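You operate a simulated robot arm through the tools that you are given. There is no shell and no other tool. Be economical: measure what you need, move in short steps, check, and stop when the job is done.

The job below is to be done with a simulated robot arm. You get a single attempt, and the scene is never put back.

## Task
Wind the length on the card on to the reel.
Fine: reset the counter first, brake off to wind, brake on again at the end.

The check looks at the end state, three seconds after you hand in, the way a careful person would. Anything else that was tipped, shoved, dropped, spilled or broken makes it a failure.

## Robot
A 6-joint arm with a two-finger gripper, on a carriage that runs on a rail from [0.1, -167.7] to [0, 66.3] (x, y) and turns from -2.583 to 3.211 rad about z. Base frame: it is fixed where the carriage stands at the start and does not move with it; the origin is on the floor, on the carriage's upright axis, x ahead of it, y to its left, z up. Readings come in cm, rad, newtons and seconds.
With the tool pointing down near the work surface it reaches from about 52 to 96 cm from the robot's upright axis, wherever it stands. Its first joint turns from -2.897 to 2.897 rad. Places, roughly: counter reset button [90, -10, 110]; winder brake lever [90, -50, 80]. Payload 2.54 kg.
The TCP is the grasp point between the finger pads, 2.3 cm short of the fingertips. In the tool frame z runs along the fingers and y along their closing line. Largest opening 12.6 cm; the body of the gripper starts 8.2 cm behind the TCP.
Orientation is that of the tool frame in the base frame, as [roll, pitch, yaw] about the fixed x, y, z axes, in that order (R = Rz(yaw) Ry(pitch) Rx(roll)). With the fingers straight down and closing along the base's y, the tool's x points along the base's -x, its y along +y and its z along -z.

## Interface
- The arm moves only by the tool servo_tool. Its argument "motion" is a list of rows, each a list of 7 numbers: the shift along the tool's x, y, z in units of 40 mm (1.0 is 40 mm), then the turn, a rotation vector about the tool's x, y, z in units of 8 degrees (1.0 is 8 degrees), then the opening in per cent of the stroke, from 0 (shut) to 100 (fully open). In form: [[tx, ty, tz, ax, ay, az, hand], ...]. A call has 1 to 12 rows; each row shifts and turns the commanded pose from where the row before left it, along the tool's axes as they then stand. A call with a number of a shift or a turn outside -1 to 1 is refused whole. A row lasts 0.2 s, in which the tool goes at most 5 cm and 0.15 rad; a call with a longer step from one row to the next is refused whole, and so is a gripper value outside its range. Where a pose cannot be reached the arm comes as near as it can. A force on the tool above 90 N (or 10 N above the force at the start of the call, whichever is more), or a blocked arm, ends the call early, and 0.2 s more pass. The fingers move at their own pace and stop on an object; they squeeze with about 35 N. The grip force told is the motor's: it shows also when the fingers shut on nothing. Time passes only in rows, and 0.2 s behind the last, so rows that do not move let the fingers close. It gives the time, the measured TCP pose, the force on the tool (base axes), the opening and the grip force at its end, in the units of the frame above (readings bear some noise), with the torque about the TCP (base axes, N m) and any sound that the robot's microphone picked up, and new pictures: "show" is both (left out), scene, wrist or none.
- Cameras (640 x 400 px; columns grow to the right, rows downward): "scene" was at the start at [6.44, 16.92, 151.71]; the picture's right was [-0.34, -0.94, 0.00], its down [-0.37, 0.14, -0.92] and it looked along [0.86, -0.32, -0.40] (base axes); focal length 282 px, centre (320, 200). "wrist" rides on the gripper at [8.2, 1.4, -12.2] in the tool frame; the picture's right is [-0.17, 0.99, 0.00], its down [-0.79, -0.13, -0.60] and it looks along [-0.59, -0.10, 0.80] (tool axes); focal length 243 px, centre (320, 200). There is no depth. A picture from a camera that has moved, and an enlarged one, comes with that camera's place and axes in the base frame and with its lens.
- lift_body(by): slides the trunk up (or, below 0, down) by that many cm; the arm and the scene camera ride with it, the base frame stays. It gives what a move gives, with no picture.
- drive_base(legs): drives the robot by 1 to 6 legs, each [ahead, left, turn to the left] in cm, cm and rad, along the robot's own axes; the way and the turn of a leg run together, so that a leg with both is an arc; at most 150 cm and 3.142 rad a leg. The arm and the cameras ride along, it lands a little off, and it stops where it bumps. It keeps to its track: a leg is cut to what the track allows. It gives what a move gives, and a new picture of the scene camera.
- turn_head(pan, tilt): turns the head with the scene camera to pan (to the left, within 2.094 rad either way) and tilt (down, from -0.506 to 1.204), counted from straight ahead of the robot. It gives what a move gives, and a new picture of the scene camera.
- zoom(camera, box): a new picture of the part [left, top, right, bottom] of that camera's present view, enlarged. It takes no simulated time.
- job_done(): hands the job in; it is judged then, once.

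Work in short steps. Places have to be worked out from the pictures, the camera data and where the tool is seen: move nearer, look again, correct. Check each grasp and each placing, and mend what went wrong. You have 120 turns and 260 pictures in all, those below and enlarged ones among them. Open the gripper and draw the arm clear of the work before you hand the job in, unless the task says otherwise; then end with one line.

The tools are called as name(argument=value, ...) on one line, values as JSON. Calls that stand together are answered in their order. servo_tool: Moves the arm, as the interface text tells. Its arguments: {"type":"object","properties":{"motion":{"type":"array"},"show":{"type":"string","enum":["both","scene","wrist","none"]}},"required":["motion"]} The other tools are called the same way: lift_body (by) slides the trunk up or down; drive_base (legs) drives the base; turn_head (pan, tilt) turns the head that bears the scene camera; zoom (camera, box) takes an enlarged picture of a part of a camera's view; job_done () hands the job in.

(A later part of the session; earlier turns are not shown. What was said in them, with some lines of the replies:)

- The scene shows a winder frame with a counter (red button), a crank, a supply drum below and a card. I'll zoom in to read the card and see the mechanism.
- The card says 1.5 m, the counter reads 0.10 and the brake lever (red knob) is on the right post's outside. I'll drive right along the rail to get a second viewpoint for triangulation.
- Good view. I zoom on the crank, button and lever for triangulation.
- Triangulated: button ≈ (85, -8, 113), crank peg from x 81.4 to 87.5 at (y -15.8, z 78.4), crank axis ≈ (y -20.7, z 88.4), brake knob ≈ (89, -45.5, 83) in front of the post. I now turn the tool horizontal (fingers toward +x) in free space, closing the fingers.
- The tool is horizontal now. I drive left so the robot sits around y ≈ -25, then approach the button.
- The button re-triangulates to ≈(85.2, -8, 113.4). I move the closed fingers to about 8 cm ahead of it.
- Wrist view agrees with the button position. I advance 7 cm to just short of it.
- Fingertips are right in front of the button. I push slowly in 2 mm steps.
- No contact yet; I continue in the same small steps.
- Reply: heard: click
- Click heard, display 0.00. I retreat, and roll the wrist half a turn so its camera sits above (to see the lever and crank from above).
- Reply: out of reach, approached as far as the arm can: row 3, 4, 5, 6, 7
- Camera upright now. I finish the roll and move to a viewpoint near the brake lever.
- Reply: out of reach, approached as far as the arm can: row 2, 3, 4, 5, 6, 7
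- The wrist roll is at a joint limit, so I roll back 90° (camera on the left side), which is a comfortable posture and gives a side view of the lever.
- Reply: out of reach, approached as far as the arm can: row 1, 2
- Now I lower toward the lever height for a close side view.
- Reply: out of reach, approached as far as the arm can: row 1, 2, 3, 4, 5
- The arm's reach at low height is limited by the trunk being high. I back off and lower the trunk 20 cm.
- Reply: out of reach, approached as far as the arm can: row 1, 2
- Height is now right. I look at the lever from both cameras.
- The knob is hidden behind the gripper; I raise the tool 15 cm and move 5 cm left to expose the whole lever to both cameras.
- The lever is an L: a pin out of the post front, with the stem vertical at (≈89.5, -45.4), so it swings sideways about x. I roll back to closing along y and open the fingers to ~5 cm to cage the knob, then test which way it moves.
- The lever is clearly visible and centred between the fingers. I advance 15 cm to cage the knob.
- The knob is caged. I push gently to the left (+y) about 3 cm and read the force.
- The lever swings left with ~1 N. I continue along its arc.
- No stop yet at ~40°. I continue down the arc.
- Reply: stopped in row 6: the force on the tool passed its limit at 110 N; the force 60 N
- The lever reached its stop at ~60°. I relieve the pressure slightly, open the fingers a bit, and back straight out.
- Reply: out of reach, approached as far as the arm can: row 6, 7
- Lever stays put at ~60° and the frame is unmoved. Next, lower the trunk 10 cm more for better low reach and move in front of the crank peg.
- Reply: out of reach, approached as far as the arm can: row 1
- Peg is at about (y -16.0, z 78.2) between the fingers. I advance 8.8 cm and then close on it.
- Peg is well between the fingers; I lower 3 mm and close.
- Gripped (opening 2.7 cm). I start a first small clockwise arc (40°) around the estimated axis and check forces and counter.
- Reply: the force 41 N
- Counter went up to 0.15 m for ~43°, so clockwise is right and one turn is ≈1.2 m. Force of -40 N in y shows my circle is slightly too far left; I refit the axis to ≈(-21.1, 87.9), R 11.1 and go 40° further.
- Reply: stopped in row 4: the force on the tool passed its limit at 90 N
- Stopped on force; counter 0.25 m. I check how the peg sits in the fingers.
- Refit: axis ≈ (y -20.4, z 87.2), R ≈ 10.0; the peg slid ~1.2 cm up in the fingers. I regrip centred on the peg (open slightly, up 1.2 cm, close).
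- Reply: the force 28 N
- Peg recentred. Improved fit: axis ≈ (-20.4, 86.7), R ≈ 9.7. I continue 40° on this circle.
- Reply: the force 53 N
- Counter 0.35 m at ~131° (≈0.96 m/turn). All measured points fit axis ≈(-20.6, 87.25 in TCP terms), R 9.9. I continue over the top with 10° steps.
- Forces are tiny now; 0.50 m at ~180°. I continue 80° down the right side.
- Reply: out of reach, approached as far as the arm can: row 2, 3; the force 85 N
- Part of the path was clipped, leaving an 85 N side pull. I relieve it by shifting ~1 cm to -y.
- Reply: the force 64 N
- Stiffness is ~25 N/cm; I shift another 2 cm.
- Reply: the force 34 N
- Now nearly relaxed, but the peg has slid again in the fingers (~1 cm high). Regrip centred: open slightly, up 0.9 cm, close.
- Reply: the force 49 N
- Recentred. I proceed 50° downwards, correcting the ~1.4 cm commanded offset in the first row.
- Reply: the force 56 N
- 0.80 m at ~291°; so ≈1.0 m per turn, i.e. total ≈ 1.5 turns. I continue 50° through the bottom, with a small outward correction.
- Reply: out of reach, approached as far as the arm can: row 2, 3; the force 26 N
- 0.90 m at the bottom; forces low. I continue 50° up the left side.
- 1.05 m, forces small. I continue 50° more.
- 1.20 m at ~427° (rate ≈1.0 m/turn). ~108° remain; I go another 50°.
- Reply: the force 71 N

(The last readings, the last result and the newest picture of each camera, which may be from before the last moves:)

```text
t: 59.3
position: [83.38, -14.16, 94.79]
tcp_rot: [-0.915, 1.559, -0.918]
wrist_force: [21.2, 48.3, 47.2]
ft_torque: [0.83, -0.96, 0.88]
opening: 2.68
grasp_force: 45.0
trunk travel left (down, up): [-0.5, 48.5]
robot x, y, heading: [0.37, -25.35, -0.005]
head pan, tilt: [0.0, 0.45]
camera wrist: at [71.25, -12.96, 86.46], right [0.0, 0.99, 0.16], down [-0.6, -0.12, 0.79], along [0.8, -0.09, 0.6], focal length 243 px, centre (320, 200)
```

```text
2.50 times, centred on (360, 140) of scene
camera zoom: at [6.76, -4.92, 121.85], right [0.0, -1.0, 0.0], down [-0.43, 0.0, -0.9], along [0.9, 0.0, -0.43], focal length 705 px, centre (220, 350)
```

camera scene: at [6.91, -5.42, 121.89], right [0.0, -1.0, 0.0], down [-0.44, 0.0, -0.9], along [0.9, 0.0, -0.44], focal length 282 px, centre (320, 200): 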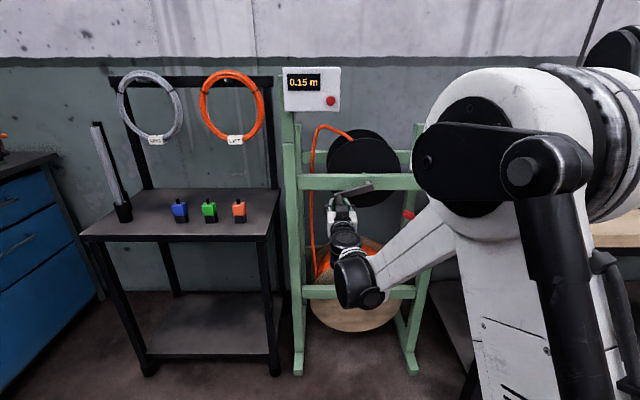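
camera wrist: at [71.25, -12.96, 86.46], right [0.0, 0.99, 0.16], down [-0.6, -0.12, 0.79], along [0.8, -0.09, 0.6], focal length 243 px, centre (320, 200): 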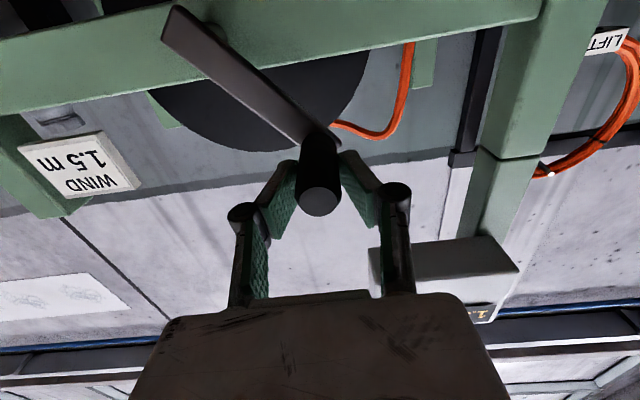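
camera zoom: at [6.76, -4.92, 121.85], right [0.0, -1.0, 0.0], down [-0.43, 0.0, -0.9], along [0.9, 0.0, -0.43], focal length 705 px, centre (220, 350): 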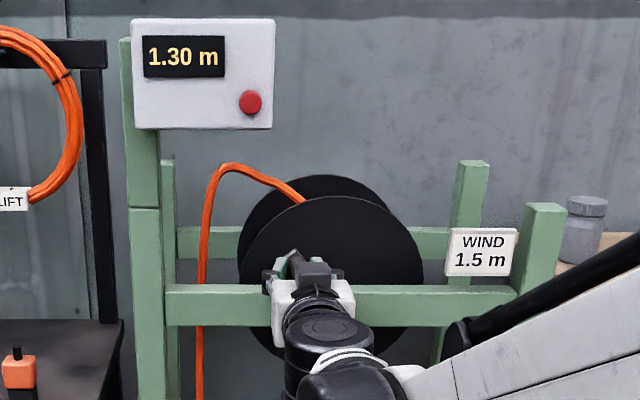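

1.30 m at ~475°. Forces point outward, so I include a small outward correction and go 30° more, then check.

servo_tool(motion=[[-0.31, -0.25, 0, 0, 0, 0, 0], [-0.185, -0.39, 0, 0, 0, 0, 0], [-0.112, -0.42, 0, 0, 0, 0, 0]], show="wrist")

zoom(camera="scene", box=[280, 60, 440, 220])

```text
t: 60.1
position: [83.29, -19.22, 96.93]
tcp_rot: [-0.735, 1.562, -0.75]
wrist_force: [-26.6, 3.1, -13.2]
ft_torque: [0.45, 0.21, 0.1]
opening: 2.66
grasp_force: 44.7
trunk travel left (down, up): [-0.5, 48.5]
robot x, y, heading: [-0.05, -25.45, 0.0]
head pan, tilt: [0.0, 0.45]
camera wrist: at [71.25, -17.93, 88.61], right [0.01, 0.99, 0.16], down [-0.6, -0.12, 0.79], along [0.8, -0.11, 0.6], focal length 243 px, centre (320, 200)
```

wrist: 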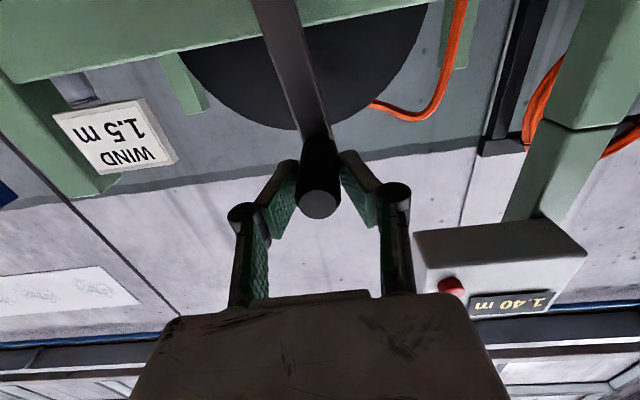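

```text
2.50 times, centred on (360, 140) of scene
camera zoom: at [6.88, -5.23, 121.81], right [0.0, -1.0, 0.0], down [-0.43, 0.0, -0.9], along [0.9, 0.0, -0.43], focal length 705 px, centre (220, 350)
```

zoom: 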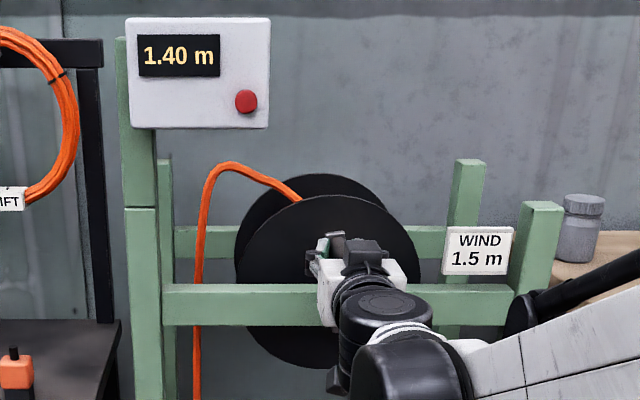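

1.40 m at φ≈352°. I go 20° further then approach 1.50 in fine steps.

servo_tool(motion=[[0.01, -0.44, -0.03, 0, 0, 0, 0], [0.05, -0.43, -0.03, 0, 0, 0, 0]], show="none")

zoom(camera="scene", box=[280, 60, 440, 220])

```text
t: 60.7
position: [83.37, -22.4, 96.73]
tcp_rot: [-0.958, 1.56, -0.97]
wrist_force: [18.4, 7.7, 8.0]
ft_torque: [0.59, -0.58, 0.15]
opening: 2.66
grasp_force: 45.0
trunk travel left (down, up): [-0.5, 48.5]
robot x, y, heading: [0.03, -25.13, -0.002]
head pan, tilt: [0.0, 0.45]
```

```text
2.50 times, centred on (360, 140) of scene
camera zoom: at [7.02, -5.17, 121.83], right [0.0, -1.0, 0.0], down [-0.44, 0.0, -0.9], along [0.9, 0.0, -0.44], focal length 705 px, centre (220, 350)
```

zoom: 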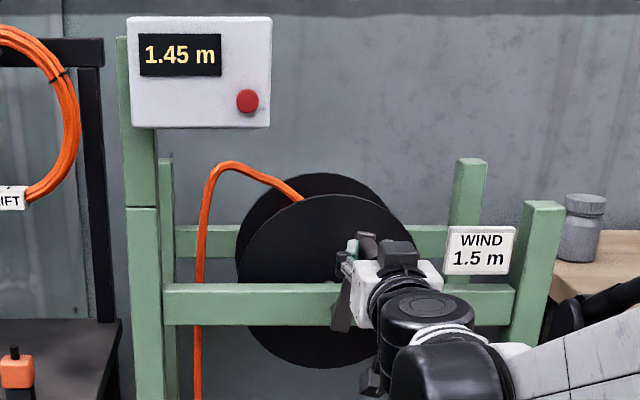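

1.45 m. Step ~4° at a time until the display changes.

servo_tool(motion=[[0.035, -0.17, 0, 0, 0, 0, 0]], show="none")

zoom(camera="scene", box=[280, 60, 360, 110])

servo_tool(motion=[[0.045, -0.17, 0, 0, 0, 0, 0]], show="none")

zoom(camera="scene", box=[280, 60, 360, 110])

```text
t: 61.1
position: [83.37, -23.08, 96.63]
tcp_rot: [-0.94, 1.561, -0.948]
wrist_force: [21.9, 7.9, 9.7]
ft_torque: [0.54, -0.27, 0.21]
opening: 2.66
grasp_force: 44.8
trunk travel left (down, up): [-0.5, 48.5]
robot x, y, heading: [0.44, -25.4, 0.003]
head pan, tilt: [0.0, 0.45]
```

```text
8.00 times, centred on (320, 85) of scene
camera zoom: at [7.03, -5.18, 121.83], right [0.0, -1.0, 0.0], down [-0.44, 0.0, -0.9], along [0.9, 0.0, -0.44], focal length 2257 px, centre (320, 1120)
```

zoom: 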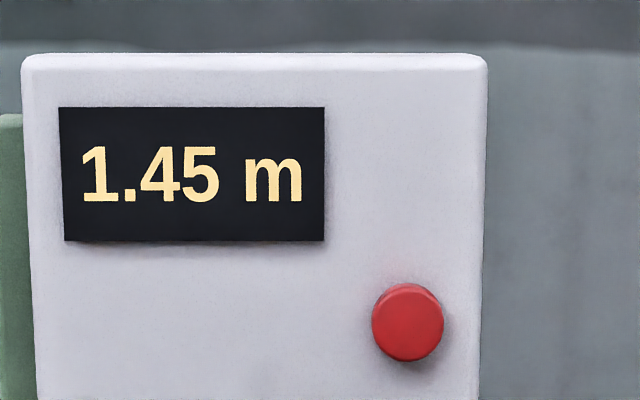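

```text
t: 61.5
position: [83.25, -23.79, 96.22]
tcp_rot: [-0.983, 1.562, -0.994]
wrist_force: [18.6, 6.7, 3.3]
ft_torque: [0.38, -0.21, 0.11]
opening: 2.7
grasp_force: 45.1
trunk travel left (down, up): [-0.5, 48.5]
robot x, y, heading: [0.24, -25.19, -0.001]
head pan, tilt: [0.0, 0.45]
```

```text
8.00 times, centred on (320, 85) of scene
camera zoom: at [7.05, -5.18, 121.82], right [0.0, -1.0, 0.0], down [-0.44, 0.0, -0.9], along [0.9, 0.0, -0.44], focal length 2257 px, centre (320, 1120)
```

zoom: 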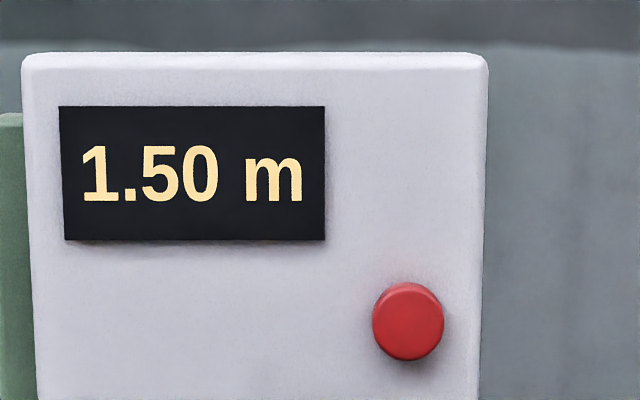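

1.50 m just appeared. I advance ~6° more so as to sit safely inside the 1.50 band, and check.

servo_tool(motion=[[0.045, -0.12, 0, 0, 0, 0, 0], [0.05, -0.12, 0, 0, 0, 0, 0]], show="none")

zoom(camera="scene", box=[280, 60, 440, 220])

```text
t: 62.1
position: [83.17, -24.6, 95.98]
tcp_rot: [-0.93, 1.561, -0.937]
wrist_force: [11.5, 6.1, 0.5]
ft_torque: [0.34, -0.04, 0.11]
opening: 2.68
grasp_force: 45.4
trunk travel left (down, up): [-0.5, 48.5]
robot x, y, heading: [0.01, -25.13, 0.001]
head pan, tilt: [0.0, 0.45]
```

```text
2.50 times, centred on (360, 140) of scene
camera zoom: at [7.02, -5.18, 121.83], right [0.0, -1.0, 0.0], down [-0.44, 0.0, -0.9], along [0.9, 0.0, -0.44], focal length 705 px, centre (220, 350)
```

zoom: 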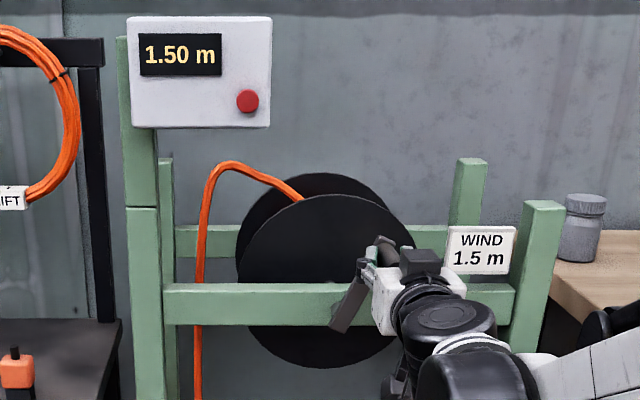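

1.50 m, forces negligible. I release gently and back out along -x.

servo_tool(motion=[[0, 0, 0, 0, 0, 0, 30], [0, 0, 0, 0, 0, 0, 45], [0, 0, -0.4, 0, 0, 0, 45], [0, 0, -0.8, 0, 0, 0, 45], [0, 0, -0.8, 0, 0, 0, 45]], show="wrist")

zoom(camera="scene", box=[280, 60, 440, 260])

```text
t: 63.3
position: [75.16, -24.71, 95.83]
tcp_rot: [-0.838, 1.562, -0.846]
wrist_force: [0.9, -0.1, -0.7]
ft_torque: [0.02, -0.03, 0.01]
opening: 5.67
grasp_force: 0.1
trunk travel left (down, up): [-0.5, 48.5]
robot x, y, heading: [-0.07, -25.38, 0.002]
head pan, tilt: [0.0, 0.45]
camera wrist: at [63.13, -23.41, 87.62], right [0.01, 0.99, 0.16], down [-0.6, -0.12, 0.79], along [0.8, -0.1, 0.59], focal length 243 px, centre (320, 200)
```

wrist: 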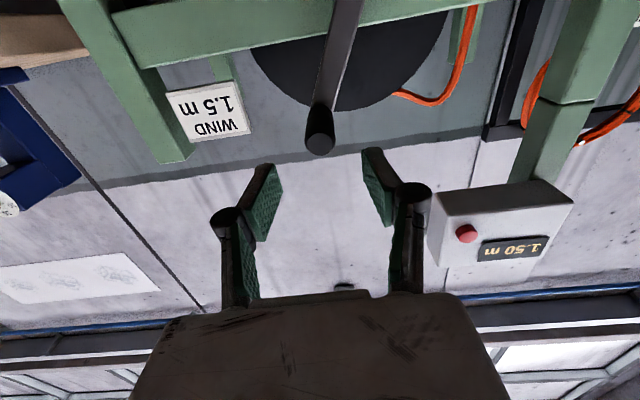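

```text
2.00 times, centred on (360, 160) of scene
camera zoom: at [7.03, -5.22, 121.83], right [0.0, -1.0, 0.0], down [-0.44, 0.0, -0.9], along [0.9, 0.0, -0.44], focal length 564 px, centre (240, 280)
```

zoom: 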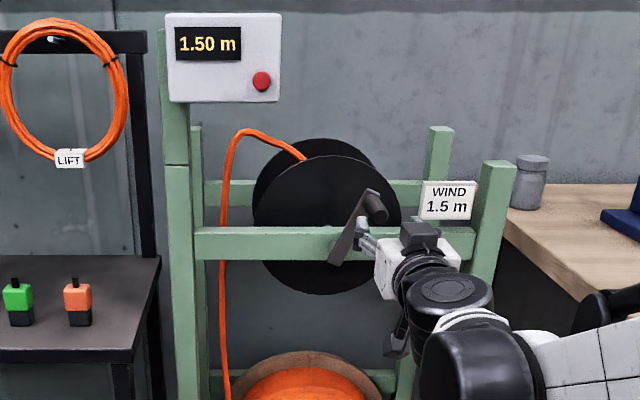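

The crank stays and the counter holds 1.50 m. Now I close the fingers and go below-left of the brake lever, to lift it back to vertical.

servo_tool(motion=[[0.5, -0.6, 0, 0, 0, 0, 0], [0.5, -0.7, 0, 0, 0, 0, 0], [0.7, -0.7, 0.2, 0, 0, 0, 0], [0.8, -0.3, 0.4, 0, 0, 0, 0], [0.9, -0.1, 0.4, 0, 0, 0, 0], [0.9, -0.1, 0.4, 0, 0, 0, 0], [0.9, 0, 0.4, 0, 0, 0, 0], [0.7, 0, 0.2, 0, 0, 0, 0]])

zoom(camera="scene", box=[360, 150, 456, 270])

```text
t: 65.1
position: [83.25, -33.82, 73.22]
tcp_rot: [-0.805, 1.562, -0.812]
wrist_force: [-0.6, -0.1, 0.5]
ft_torque: [0.02, 0.06, -0.03]
opening: 0.03
grasp_force: 28.4
out of reach, approached as far as the arm can: row 1
trunk travel left (down, up): [-0.5, 48.5]
robot x, y, heading: [0.04, -25.19, -0.003]
head pan, tilt: [0.0, 0.45]
camera scene: at [6.89, -5.21, 121.84], right [0.0, -1.0, 0.0], down [-0.43, 0.0, -0.9], along [0.9, 0.0, -0.43], focal length 282 px, centre (320, 200)
camera wrist: at [71.13, -32.54, 65.04], right [0.01, 0.99, 0.16], down [-0.6, -0.12, 0.79], along [0.8, -0.1, 0.59], focal length 243 px, centre (320, 200)
```

scene: 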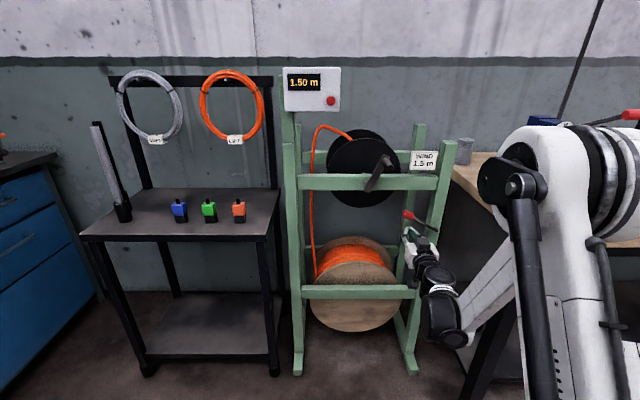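
wrist: 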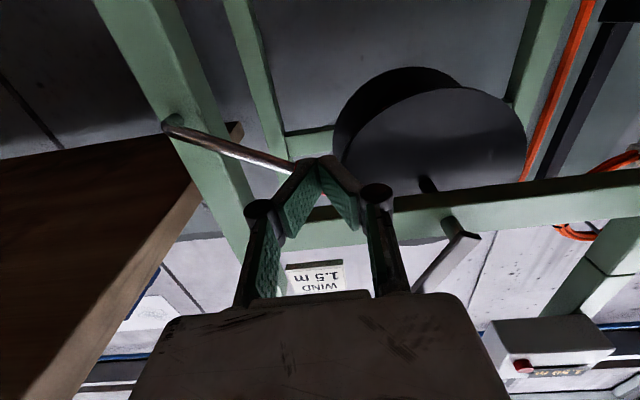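

```text
3.33 times, centred on (408, 210) of scene
camera zoom: at [6.89, -5.21, 121.84], right [0.0, -1.0, 0.0], down [-0.43, 0.0, -0.9], along [0.9, 0.0, -0.43], focal length 940 px, centre (27, 167)
```

zoom: 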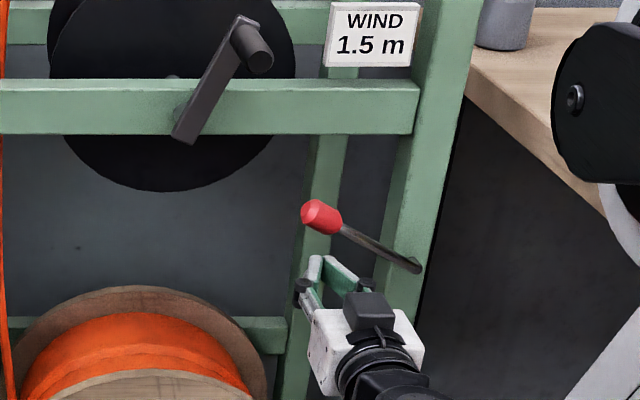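

Tool is just below the knob, in front of it. I shift to (-34.8, 72.1) and advance 5 cm beneath the lever.

servo_tool(motion=[[0.25, -0.25, 0, 0, 0, 0, 0], [0, 0, 0.6, 0, 0, 0, 0], [0, 0, 0.65, 0, 0, 0, 0]], show="wrist")

zoom(camera="scene", box=[360, 150, 456, 270])

```text
t: 65.9
position: [88.19, -34.8, 72.36]
tcp_rot: [-0.819, 1.563, -0.828]
wrist_force: [0.1, 0.4, 0.0]
ft_torque: [-0.04, 0.02, -0.01]
opening: 0.0
grasp_force: 28.1
trunk travel left (down, up): [-0.5, 48.5]
robot x, y, heading: [0.05, -25.19, -0.001]
head pan, tilt: [0.0, 0.45]
camera wrist: at [76.09, -33.55, 64.04], right [0.01, 0.99, 0.16], down [-0.6, -0.12, 0.79], along [0.8, -0.1, 0.59], focal length 243 px, centre (320, 200)
```

wrist: 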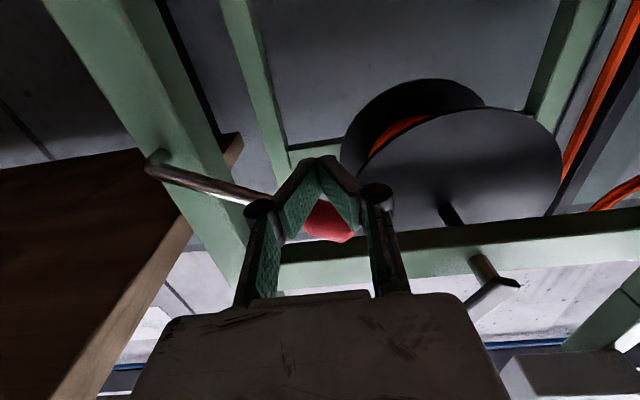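

```text
3.33 times, centred on (408, 210) of scene
camera zoom: at [6.92, -5.22, 121.84], right [0.0, -1.0, 0.0], down [-0.43, 0.0, -0.9], along [0.9, 0.0, -0.43], focal length 940 px, centre (27, 167)
```

zoom: 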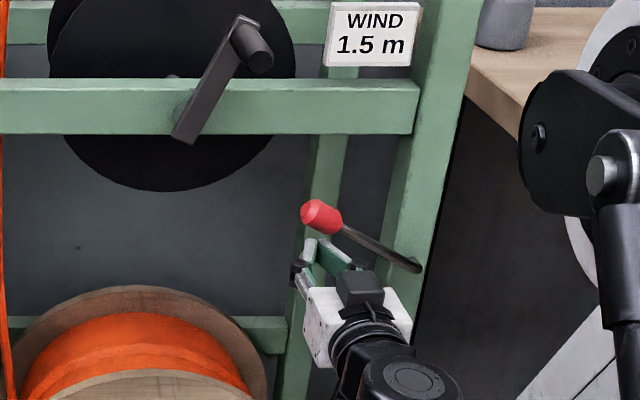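

Positioned under the knob. I lift the lever along its arc to about 20° from vertical.

servo_tool(motion=[[-0.218, -0.17, 0, 0, 0, 0, 0], [-0.42, -0.16, 0, 0, 0, 0, 0], [-0.385, -0.23, 0, 0, 0, 0, 0], [-0.34, -0.295, 0, 0, 0, 0, 0], [-0.283, -0.35, 0, 0, 0, 0, 0]], show="wrist")

zoom(camera="scene", box=[360, 150, 456, 270])

```text
t: 67.1
position: [88.2, -40.28, 78.52]
tcp_rot: [-1.066, 1.564, -1.081]
wrist_force: [-14.8, -22.8, -55.4]
ft_torque: [0.91, 0.64, -0.5]
opening: 0.0
grasp_force: 28.8
trunk travel left (down, up): [-0.5, 48.5]
robot x, y, heading: [-0.1, -25.14, 0.002]
head pan, tilt: [0.0, 0.45]
camera wrist: at [76.11, -38.86, 70.26], right [0.01, 0.99, 0.16], down [-0.6, -0.12, 0.79], along [0.8, -0.11, 0.59], focal length 243 px, centre (320, 200)
```

wrist: 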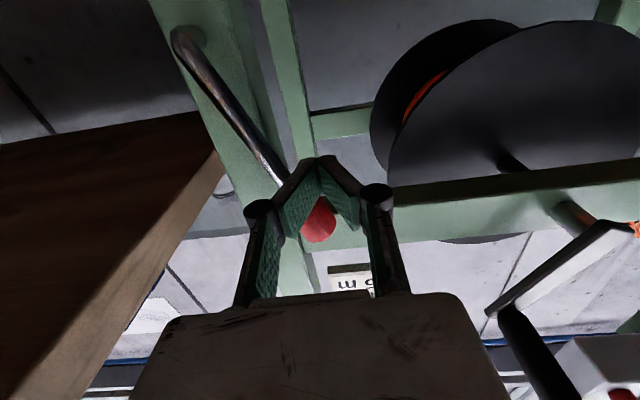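

```text
3.33 times, centred on (408, 210) of scene
camera zoom: at [7.28, -5.44, 121.79], right [0.0, -1.0, 0.0], down [-0.44, 0.0, -0.9], along [0.9, 0.0, -0.44], focal length 940 px, centre (27, 167)
```

zoom: 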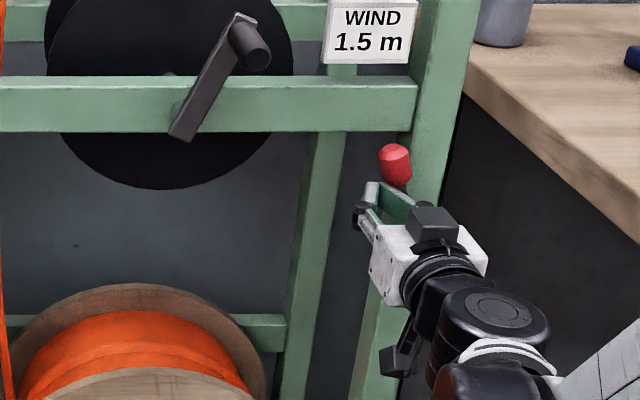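

Lever is at ~20°; the fingertips are wedged under the knob's shoulder (−55 N). I drop 2 cm to push on the stem instead, then push to the right gradually.

servo_tool(motion=[[0.25, 0.1, 0, 0, 0, 0, 0], [0.25, 0, 0, 0, 0, 0, 0], [0, -0.2, 0, 0, 0, 0, 0], [0, -0.2, 0, 0, 0, 0, 0], [0, -0.15, 0, 0, 0, 0, 0]], show="wrist")

zoom(camera="scene", box=[360, 150, 456, 270])

```text
t: 68.3
position: [88.18, -41.5, 76.91]
tcp_rot: [-0.841, 1.562, -0.851]
wrist_force: [-0.4, 4.2, 1.3]
ft_torque: [-0.1, -0.04, 0.06]
opening: 0.01
grasp_force: 27.9
trunk travel left (down, up): [-0.5, 48.5]
robot x, y, heading: [0.03, -25.32, -0.001]
head pan, tilt: [0.0, 0.45]
camera wrist: at [76.05, -40.18, 68.69], right [0.01, 0.99, 0.16], down [-0.6, -0.12, 0.79], along [0.8, -0.1, 0.59], focal length 243 px, centre (320, 200)
```

wrist: 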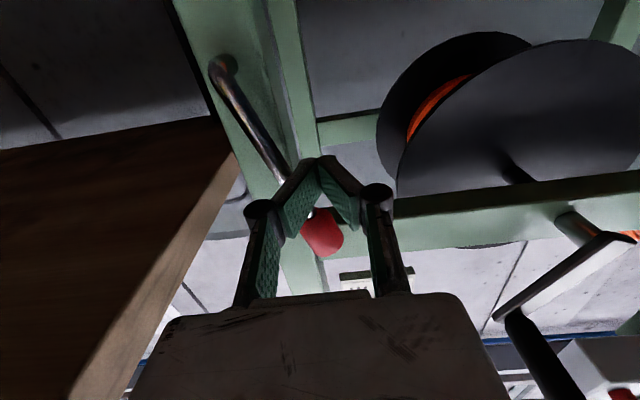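

```text
3.33 times, centred on (408, 210) of scene
camera zoom: at [6.93, -5.19, 121.84], right [0.0, -1.0, 0.0], down [-0.44, 0.0, -0.9], along [0.9, 0.0, -0.44], focal length 940 px, centre (27, 167)
```

zoom: 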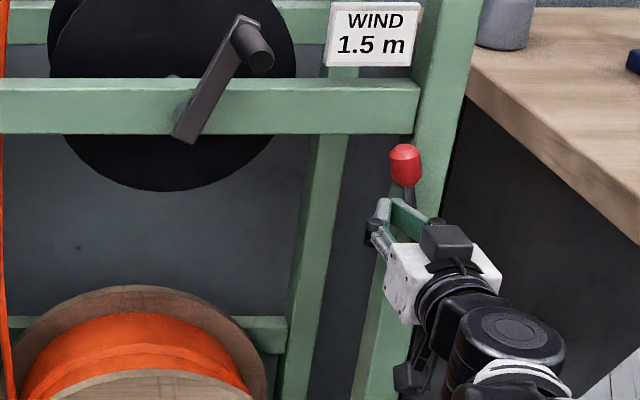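

Lever at ~16°, 4 N. I keep pushing right in small steps.

servo_tool(motion=[[0, -0.13, 0, 0, 0, 0, 0], [0, -0.13, 0, 0, 0, 0, 0], [0, -0.13, 0, 0, 0, 0, 0], [0, -0.13, 0, 0, 0, 0, 0]], show="wrist")

zoom(camera="scene", box=[360, 150, 456, 270])

```text
t: 69.3
position: [88.15, -43.6, 77.07]
tcp_rot: [-0.842, 1.564, -0.849]
wrist_force: [-1.0, 2.9, 1.2]
ft_torque: [-0.06, -0.03, 0.04]
opening: 0.0
grasp_force: 28.3
trunk travel left (down, up): [-0.5, 48.5]
robot x, y, heading: [-0.22, -25.23, -0.001]
head pan, tilt: [0.0, 0.45]
camera wrist: at [76.02, -42.28, 68.69], right [0.01, 0.99, 0.16], down [-0.6, -0.12, 0.79], along [0.8, -0.1, 0.59], focal length 243 px, centre (320, 200)
```

wrist: 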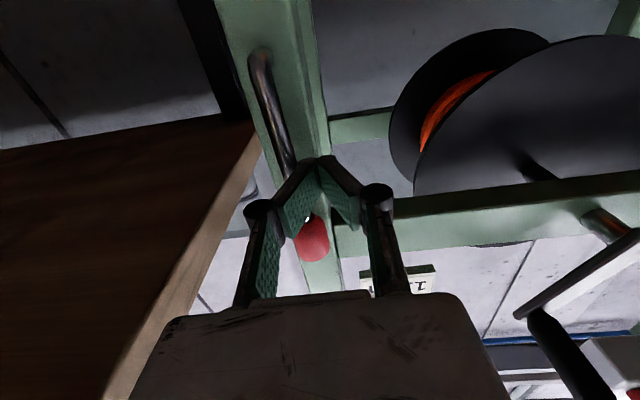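

```text
3.33 times, centred on (408, 210) of scene
camera zoom: at [6.94, -5.2, 121.84], right [0.0, -1.0, 0.0], down [-0.44, 0.0, -0.9], along [0.9, 0.0, -0.44], focal length 940 px, centre (27, 167)
```

zoom: 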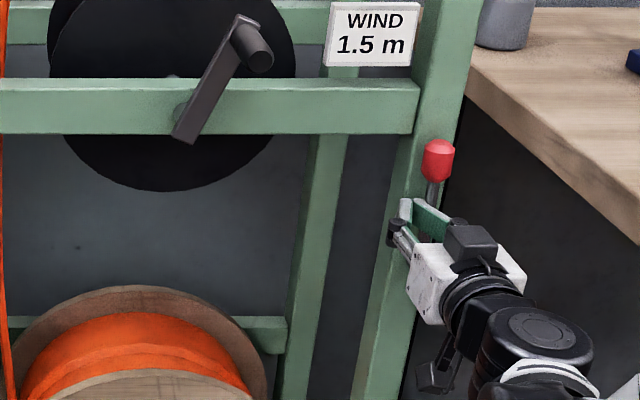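

Knob at y ≈ -44.9. I continue in small steps to feel for the end stop.

servo_tool(motion=[[0, -0.08, 0, 0, 0, 0, 0], [0, -0.08, 0, 0, 0, 0, 0], [0, -0.08, 0, 0, 0, 0, 0]], show="none")

zoom(camera="scene", box=[360, 150, 456, 270])

```text
t: 70.1
position: [88.19, -43.87, 77.03]
tcp_rot: [-0.907, 1.561, -0.908]
wrist_force: [-12.9, 31.5, -4.6]
ft_torque: [0.24, 0.13, 0.35]
opening: 0.03
grasp_force: 28.3
trunk travel left (down, up): [-0.5, 48.5]
robot x, y, heading: [-0.12, -24.95, 0.005]
head pan, tilt: [0.0, 0.45]
```

```text
3.33 times, centred on (408, 210) of scene
camera zoom: at [6.87, -5.01, 121.81], right [0.0, -1.0, 0.0], down [-0.43, 0.0, -0.9], along [0.9, 0.0, -0.43], focal length 940 px, centre (27, 167)
```

zoom: 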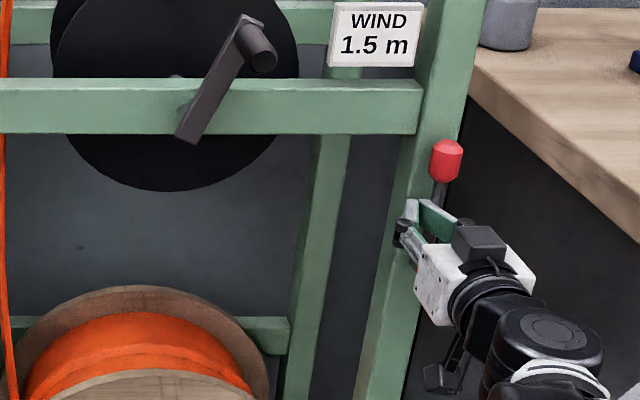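

Hard stop reached with the lever vertical, as it was at the start (brake on). I back away left, then out, and check.

servo_tool(motion=[[0, 0.2, 0, 0, 0, 0, 0], [0, 0.2, -0.4, 0, 0, 0, 0], [0, 0, -0.8, 0, 0, 0, 0], [-0.6, 0.3, -0.8, 0, 0, 0, 0], [-0.8, 0.3, -0.6, 0, 0, 0, 0], [-0.8, 0.3, -0.6, 0, 0, 0, 0], [-0.8, 0, -0.6, 0, 0, 0, 30], [0, 0, -0.4, 0, 0, 0, 60], [0, 0, 0, 0, 0, 0, 100], [0, 0, 0, 0, 0, 0, 100]])

zoom(camera="scene", box=[280, 60, 460, 260])

```text
t: 72.3
position: [71.28, -39.09, 88.86]
tcp_rot: [-0.846, 1.562, -0.854]
wrist_force: [0.2, -0.3, -0.2]
ft_torque: [0.02, 0.03, 0.0]
opening: 12.6
grasp_force: 0.0
trunk travel left (down, up): [-0.5, 48.5]
robot x, y, heading: [-0.05, -25.29, 0.001]
head pan, tilt: [0.0, 0.45]
camera scene: at [6.95, -5.22, 121.84], right [0.0, -1.0, 0.0], down [-0.44, 0.0, -0.9], along [0.9, 0.0, -0.44], focal length 282 px, centre (320, 200)
camera wrist: at [59.14, -37.77, 80.49], right [0.01, 0.99, 0.16], down [-0.6, -0.12, 0.79], along [0.8, -0.1, 0.59], focal length 243 px, centre (320, 200)
```

scene: 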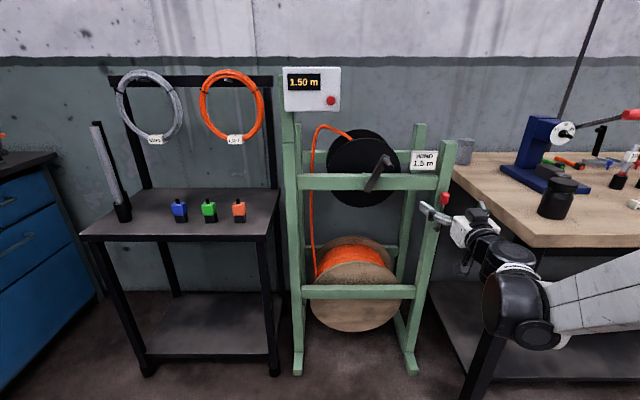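
wrist: 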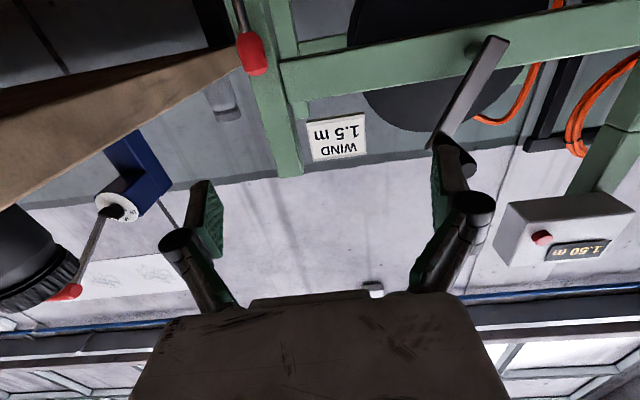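

```text
2.00 times, centred on (370, 160) of scene
camera zoom: at [6.95, -5.22, 121.84], right [0.0, -1.0, 0.0], down [-0.44, 0.0, -0.9], along [0.9, 0.0, -0.44], focal length 564 px, centre (220, 280)
```

zoom: 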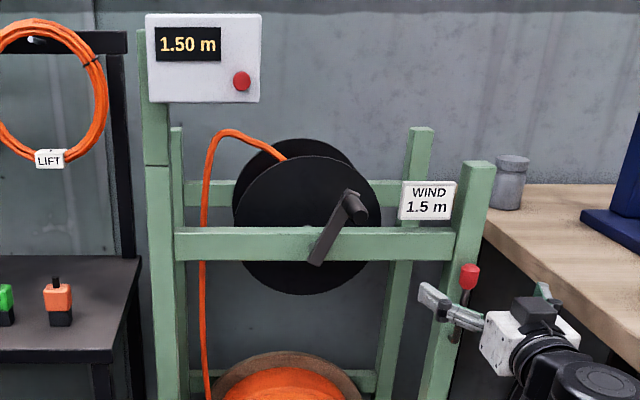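

The counter reads 1.50 m, the lever is upright against its stop, and nothing else has moved. The gripper is open and clear, so I hand in.

job_done()

```text
The job is handed in.
```

I reset the counter to zero, took the brake off, wound the reel until the counter read 1.50 m, put the brake back on and drew the arm clear. The display moves in 5 cm steps, so the wound length is 1.5 m to within a few centimetres.
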